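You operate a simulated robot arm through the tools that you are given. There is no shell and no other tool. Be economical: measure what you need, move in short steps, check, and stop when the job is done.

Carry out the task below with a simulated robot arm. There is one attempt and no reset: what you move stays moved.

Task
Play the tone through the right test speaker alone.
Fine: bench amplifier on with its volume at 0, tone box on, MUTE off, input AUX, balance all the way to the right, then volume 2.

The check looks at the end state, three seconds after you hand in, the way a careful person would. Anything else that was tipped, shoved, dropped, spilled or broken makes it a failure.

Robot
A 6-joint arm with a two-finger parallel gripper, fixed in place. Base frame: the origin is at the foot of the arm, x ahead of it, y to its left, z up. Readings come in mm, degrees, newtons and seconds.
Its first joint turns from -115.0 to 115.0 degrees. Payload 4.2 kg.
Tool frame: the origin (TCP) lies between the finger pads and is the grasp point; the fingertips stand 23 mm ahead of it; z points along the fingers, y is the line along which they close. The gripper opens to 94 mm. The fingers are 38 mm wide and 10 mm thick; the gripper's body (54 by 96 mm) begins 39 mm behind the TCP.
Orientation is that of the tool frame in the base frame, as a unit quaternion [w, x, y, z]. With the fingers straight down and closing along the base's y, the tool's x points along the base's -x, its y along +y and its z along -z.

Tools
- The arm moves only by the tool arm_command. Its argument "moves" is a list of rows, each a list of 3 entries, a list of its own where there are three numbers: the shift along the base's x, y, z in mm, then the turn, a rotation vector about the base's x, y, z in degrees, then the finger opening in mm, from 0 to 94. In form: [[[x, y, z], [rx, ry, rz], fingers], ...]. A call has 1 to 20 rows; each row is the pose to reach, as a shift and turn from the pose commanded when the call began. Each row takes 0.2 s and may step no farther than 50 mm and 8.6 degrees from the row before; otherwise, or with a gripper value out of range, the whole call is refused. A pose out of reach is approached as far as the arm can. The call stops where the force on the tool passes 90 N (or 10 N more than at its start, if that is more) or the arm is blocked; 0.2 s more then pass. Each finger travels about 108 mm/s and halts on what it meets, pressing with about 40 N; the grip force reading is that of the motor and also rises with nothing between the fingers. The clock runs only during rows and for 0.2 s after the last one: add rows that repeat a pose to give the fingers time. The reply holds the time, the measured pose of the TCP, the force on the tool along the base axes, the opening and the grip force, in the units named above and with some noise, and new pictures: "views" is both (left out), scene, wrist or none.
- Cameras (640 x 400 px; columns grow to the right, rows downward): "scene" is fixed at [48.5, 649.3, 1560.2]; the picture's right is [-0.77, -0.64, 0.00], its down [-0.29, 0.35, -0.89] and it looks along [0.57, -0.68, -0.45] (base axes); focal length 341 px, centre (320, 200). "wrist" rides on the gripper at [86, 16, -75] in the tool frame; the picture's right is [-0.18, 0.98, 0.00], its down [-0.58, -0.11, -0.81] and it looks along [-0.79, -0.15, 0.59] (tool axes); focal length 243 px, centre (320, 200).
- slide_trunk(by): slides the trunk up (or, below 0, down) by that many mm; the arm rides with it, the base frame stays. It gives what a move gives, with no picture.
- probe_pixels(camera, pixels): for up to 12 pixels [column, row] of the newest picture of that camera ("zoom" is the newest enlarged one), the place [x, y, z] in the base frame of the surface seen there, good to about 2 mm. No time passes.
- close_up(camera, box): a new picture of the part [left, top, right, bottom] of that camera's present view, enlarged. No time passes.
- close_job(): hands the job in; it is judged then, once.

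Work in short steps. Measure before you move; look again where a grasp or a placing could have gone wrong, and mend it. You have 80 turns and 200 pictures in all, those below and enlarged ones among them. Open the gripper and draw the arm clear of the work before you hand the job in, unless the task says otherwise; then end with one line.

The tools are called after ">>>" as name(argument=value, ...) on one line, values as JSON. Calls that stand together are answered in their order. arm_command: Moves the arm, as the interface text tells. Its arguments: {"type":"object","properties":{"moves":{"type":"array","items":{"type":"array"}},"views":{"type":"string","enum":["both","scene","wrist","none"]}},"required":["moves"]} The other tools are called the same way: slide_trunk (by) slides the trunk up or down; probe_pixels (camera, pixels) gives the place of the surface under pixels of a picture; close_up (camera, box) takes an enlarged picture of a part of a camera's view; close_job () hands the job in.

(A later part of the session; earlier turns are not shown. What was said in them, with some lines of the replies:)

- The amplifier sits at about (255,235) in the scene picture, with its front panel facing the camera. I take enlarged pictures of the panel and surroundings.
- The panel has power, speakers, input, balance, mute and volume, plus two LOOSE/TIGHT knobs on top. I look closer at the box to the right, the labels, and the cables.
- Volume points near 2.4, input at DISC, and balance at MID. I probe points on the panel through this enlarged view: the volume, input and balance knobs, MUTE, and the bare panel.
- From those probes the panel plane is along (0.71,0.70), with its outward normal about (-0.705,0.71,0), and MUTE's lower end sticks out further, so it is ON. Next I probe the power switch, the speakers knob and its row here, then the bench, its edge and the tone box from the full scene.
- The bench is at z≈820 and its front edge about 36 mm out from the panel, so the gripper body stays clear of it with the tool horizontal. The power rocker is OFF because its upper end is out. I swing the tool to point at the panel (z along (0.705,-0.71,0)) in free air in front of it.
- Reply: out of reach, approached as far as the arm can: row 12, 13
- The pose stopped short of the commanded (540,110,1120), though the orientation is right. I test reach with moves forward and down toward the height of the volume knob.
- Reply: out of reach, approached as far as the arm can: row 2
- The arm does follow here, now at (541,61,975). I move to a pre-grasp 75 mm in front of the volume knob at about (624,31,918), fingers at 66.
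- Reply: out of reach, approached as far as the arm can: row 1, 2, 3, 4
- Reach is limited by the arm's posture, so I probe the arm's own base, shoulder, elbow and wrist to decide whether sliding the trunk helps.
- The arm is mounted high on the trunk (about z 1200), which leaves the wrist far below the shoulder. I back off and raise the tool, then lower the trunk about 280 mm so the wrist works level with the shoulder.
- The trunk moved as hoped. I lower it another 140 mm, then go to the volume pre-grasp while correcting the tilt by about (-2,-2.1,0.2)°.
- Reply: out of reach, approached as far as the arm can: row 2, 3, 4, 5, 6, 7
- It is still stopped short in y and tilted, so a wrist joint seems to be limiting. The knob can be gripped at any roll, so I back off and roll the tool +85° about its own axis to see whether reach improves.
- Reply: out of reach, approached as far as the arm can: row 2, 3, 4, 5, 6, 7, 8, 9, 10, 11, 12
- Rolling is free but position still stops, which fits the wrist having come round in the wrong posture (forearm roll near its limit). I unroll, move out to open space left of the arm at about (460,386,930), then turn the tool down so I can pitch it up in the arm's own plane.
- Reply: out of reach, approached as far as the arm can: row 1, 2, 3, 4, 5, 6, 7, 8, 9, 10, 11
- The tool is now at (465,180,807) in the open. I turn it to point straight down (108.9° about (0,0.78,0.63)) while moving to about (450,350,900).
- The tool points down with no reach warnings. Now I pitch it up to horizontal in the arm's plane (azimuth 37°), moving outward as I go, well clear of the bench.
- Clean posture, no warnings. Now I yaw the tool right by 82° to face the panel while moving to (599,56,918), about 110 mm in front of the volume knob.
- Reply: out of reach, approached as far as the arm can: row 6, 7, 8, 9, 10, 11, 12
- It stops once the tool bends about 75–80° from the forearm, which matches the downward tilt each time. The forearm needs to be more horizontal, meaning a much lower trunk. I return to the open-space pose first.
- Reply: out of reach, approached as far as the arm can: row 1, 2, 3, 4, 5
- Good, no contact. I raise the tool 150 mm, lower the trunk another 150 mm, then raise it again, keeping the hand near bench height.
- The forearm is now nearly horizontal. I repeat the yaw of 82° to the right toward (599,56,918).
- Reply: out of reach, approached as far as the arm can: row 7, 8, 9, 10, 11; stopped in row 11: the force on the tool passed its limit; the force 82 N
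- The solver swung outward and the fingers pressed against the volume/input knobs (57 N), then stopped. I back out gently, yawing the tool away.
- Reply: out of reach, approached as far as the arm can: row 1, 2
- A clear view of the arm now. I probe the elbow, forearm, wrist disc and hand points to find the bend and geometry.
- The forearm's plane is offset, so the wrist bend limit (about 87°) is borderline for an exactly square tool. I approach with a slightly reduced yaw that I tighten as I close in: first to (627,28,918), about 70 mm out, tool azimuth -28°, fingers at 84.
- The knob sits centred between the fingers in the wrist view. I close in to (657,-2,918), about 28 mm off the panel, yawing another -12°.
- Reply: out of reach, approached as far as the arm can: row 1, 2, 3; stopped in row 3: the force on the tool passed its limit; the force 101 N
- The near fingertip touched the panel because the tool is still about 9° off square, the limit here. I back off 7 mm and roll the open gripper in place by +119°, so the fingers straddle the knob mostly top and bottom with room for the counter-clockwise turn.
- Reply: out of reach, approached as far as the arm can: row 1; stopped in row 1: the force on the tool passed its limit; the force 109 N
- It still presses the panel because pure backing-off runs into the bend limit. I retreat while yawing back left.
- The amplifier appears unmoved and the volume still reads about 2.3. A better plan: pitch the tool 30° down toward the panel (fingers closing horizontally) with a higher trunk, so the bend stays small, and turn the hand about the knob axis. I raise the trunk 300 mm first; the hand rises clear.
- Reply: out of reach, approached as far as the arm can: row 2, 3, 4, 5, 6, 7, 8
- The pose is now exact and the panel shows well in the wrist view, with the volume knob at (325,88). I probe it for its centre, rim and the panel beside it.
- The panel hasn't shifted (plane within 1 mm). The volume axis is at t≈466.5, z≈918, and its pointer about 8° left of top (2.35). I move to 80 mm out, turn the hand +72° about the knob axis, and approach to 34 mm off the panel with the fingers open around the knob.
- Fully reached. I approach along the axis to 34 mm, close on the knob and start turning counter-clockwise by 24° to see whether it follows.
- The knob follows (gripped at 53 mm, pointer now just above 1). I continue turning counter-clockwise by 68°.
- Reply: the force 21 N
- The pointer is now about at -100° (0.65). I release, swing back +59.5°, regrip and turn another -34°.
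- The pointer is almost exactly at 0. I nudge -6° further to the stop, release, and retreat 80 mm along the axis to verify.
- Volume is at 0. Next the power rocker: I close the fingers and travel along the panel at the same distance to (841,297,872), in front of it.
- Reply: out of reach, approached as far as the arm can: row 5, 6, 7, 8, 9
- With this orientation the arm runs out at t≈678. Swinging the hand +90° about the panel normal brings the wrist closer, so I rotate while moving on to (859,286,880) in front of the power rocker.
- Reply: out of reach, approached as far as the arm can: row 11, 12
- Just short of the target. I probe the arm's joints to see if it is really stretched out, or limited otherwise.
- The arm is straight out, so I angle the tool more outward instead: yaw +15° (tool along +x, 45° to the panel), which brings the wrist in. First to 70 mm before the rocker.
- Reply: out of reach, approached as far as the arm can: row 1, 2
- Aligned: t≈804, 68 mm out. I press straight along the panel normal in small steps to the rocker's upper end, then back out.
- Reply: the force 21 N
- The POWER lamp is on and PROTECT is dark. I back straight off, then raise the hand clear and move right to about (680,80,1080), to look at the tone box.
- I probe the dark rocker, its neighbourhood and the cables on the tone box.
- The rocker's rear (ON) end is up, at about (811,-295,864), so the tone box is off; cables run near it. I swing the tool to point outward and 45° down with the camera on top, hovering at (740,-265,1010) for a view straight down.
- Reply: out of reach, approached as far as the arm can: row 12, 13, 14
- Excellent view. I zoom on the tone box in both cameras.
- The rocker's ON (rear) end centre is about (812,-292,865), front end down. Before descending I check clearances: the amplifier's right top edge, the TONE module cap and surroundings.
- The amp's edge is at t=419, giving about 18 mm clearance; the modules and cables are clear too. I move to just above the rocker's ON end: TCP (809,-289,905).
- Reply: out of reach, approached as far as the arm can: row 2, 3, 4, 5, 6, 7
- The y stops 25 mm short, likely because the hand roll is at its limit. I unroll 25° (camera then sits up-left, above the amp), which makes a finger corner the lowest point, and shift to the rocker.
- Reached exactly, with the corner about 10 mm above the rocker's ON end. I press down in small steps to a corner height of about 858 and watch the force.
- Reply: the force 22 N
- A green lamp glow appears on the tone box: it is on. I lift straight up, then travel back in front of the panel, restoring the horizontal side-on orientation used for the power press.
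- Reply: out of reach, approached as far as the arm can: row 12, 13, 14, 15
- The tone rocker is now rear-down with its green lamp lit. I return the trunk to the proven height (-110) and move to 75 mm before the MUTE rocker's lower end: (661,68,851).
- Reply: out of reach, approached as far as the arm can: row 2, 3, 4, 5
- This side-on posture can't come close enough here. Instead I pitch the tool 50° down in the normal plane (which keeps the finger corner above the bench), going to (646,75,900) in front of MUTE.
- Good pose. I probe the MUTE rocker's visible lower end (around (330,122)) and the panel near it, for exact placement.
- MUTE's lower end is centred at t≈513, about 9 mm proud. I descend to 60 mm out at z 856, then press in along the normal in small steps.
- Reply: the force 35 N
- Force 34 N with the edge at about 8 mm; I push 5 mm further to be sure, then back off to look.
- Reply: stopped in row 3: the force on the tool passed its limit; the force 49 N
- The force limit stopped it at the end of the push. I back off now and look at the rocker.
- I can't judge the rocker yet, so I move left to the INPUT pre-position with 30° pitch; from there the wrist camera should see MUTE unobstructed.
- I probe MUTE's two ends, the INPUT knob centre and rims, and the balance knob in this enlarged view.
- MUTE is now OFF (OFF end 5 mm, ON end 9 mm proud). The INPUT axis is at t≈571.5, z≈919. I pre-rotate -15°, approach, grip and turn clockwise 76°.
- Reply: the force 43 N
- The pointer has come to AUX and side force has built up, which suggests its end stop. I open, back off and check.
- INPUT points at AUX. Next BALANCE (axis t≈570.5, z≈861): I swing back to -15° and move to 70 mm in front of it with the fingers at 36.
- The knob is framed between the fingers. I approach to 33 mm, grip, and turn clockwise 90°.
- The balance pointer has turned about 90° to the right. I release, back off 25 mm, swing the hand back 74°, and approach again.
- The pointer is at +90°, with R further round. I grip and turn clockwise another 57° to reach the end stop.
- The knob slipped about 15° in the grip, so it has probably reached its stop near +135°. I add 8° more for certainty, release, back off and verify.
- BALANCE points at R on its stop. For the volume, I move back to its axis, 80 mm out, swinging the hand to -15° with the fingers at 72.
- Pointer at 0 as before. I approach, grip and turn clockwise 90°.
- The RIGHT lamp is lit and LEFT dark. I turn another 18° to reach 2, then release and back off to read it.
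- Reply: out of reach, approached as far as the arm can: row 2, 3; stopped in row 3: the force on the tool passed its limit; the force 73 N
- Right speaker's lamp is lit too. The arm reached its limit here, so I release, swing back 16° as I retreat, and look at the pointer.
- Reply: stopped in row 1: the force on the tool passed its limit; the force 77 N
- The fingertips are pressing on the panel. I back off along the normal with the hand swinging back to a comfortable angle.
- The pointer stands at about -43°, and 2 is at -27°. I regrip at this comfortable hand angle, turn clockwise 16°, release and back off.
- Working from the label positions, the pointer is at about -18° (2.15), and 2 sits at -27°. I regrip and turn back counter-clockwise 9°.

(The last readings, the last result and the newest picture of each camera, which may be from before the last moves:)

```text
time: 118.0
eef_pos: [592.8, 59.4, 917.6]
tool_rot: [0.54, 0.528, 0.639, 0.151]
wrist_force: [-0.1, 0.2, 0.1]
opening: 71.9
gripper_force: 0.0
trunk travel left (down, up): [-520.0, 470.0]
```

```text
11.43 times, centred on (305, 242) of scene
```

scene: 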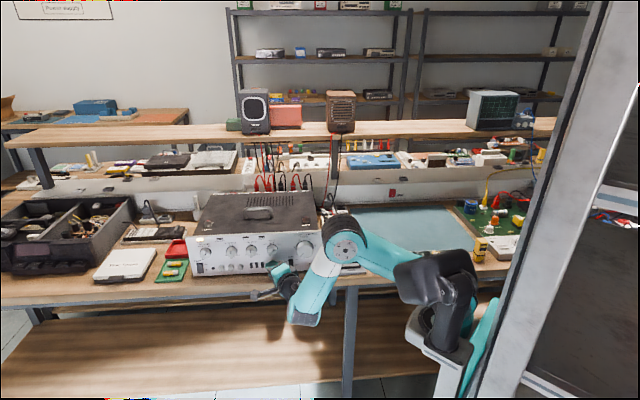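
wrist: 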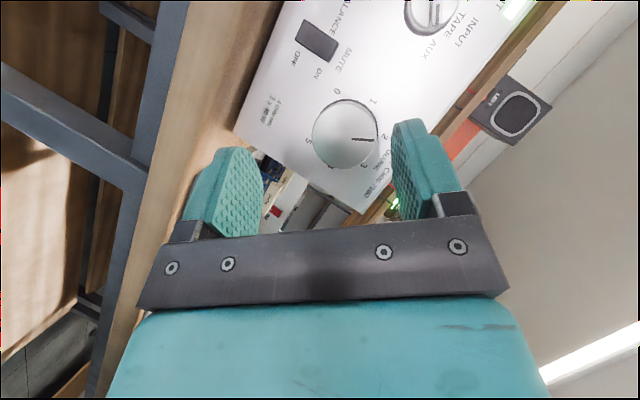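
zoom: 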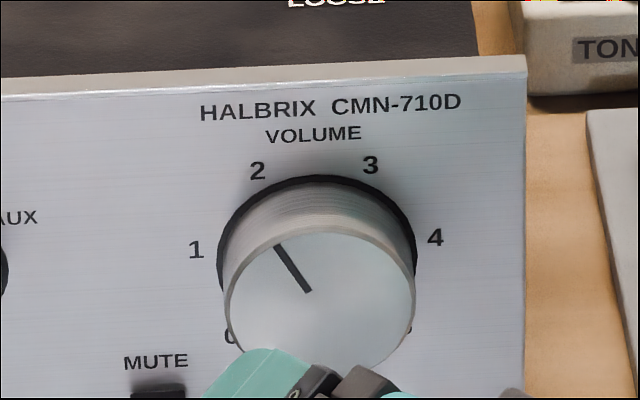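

The pointer now reads about -30° in both views (volume ≈ 1.95), which is on the 2. I draw the arm further clear and check the whole scene.

>>> arm_command(moves=[[[-10, 20, 20], [0, 0, 0], 72], [[-15, 50, 50], [0, 0, 0], 72], [[-15, 85, 80], [0, 0, 0], 72], [[-15, 125, 100], [0, 0, 0], 72], [[-15, 165, 110], [0, 0, 0], 72], [[-15, 165, 110], [0, 0, 0], 72]], views="scene")

>>> close_up(camera="scene", box=[180, 80, 380, 290])

>>> close_up(camera="scene", box=[180, 220, 330, 290])

```text
time: 119.4
eef_pos: [578.4, 224.9, 1029.7]
tool_rot: [0.539, 0.528, 0.639, 0.15]
wrist_force: [0.4, 0.2, 0.0]
opening: 71.9
gripper_force: 0.1
trunk travel left (down, up): [-520.0, 470.0]
```

scene: 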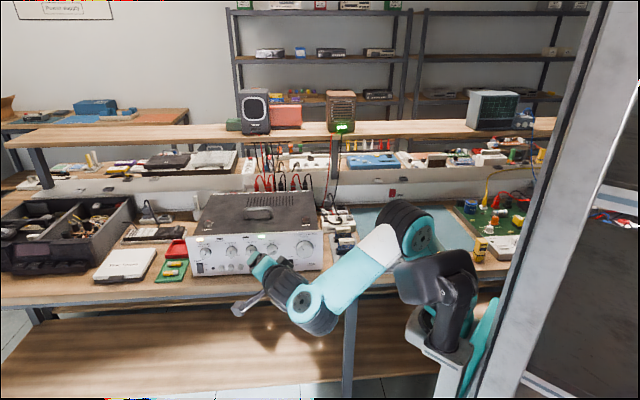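

```text
1.90 times, centred on (280, 185) of scene
```

zoom: 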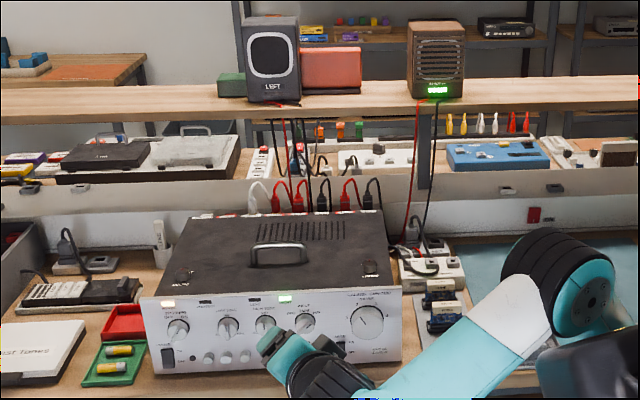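

```text
4.27 times, centred on (255, 255) of scene
```

zoom: 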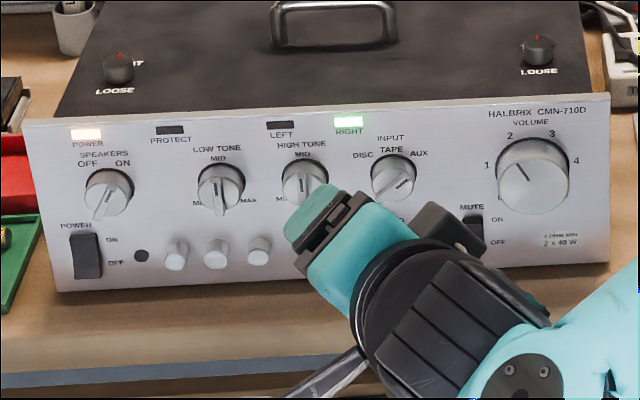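

Only the RIGHT lamp and the right speaker are lit. POWER is on and PROTECT dark, nothing else looks moved, and the arm is clear with the gripper open, so I hand in.

>>> close_job()

```text
The job is handed in.
```

The tone is playing through the right speaker alone: amplifier and tone box on, MUTE off, input AUX, balance fully right, and volume at about 2 (I read roughly 1.95 on the dial).
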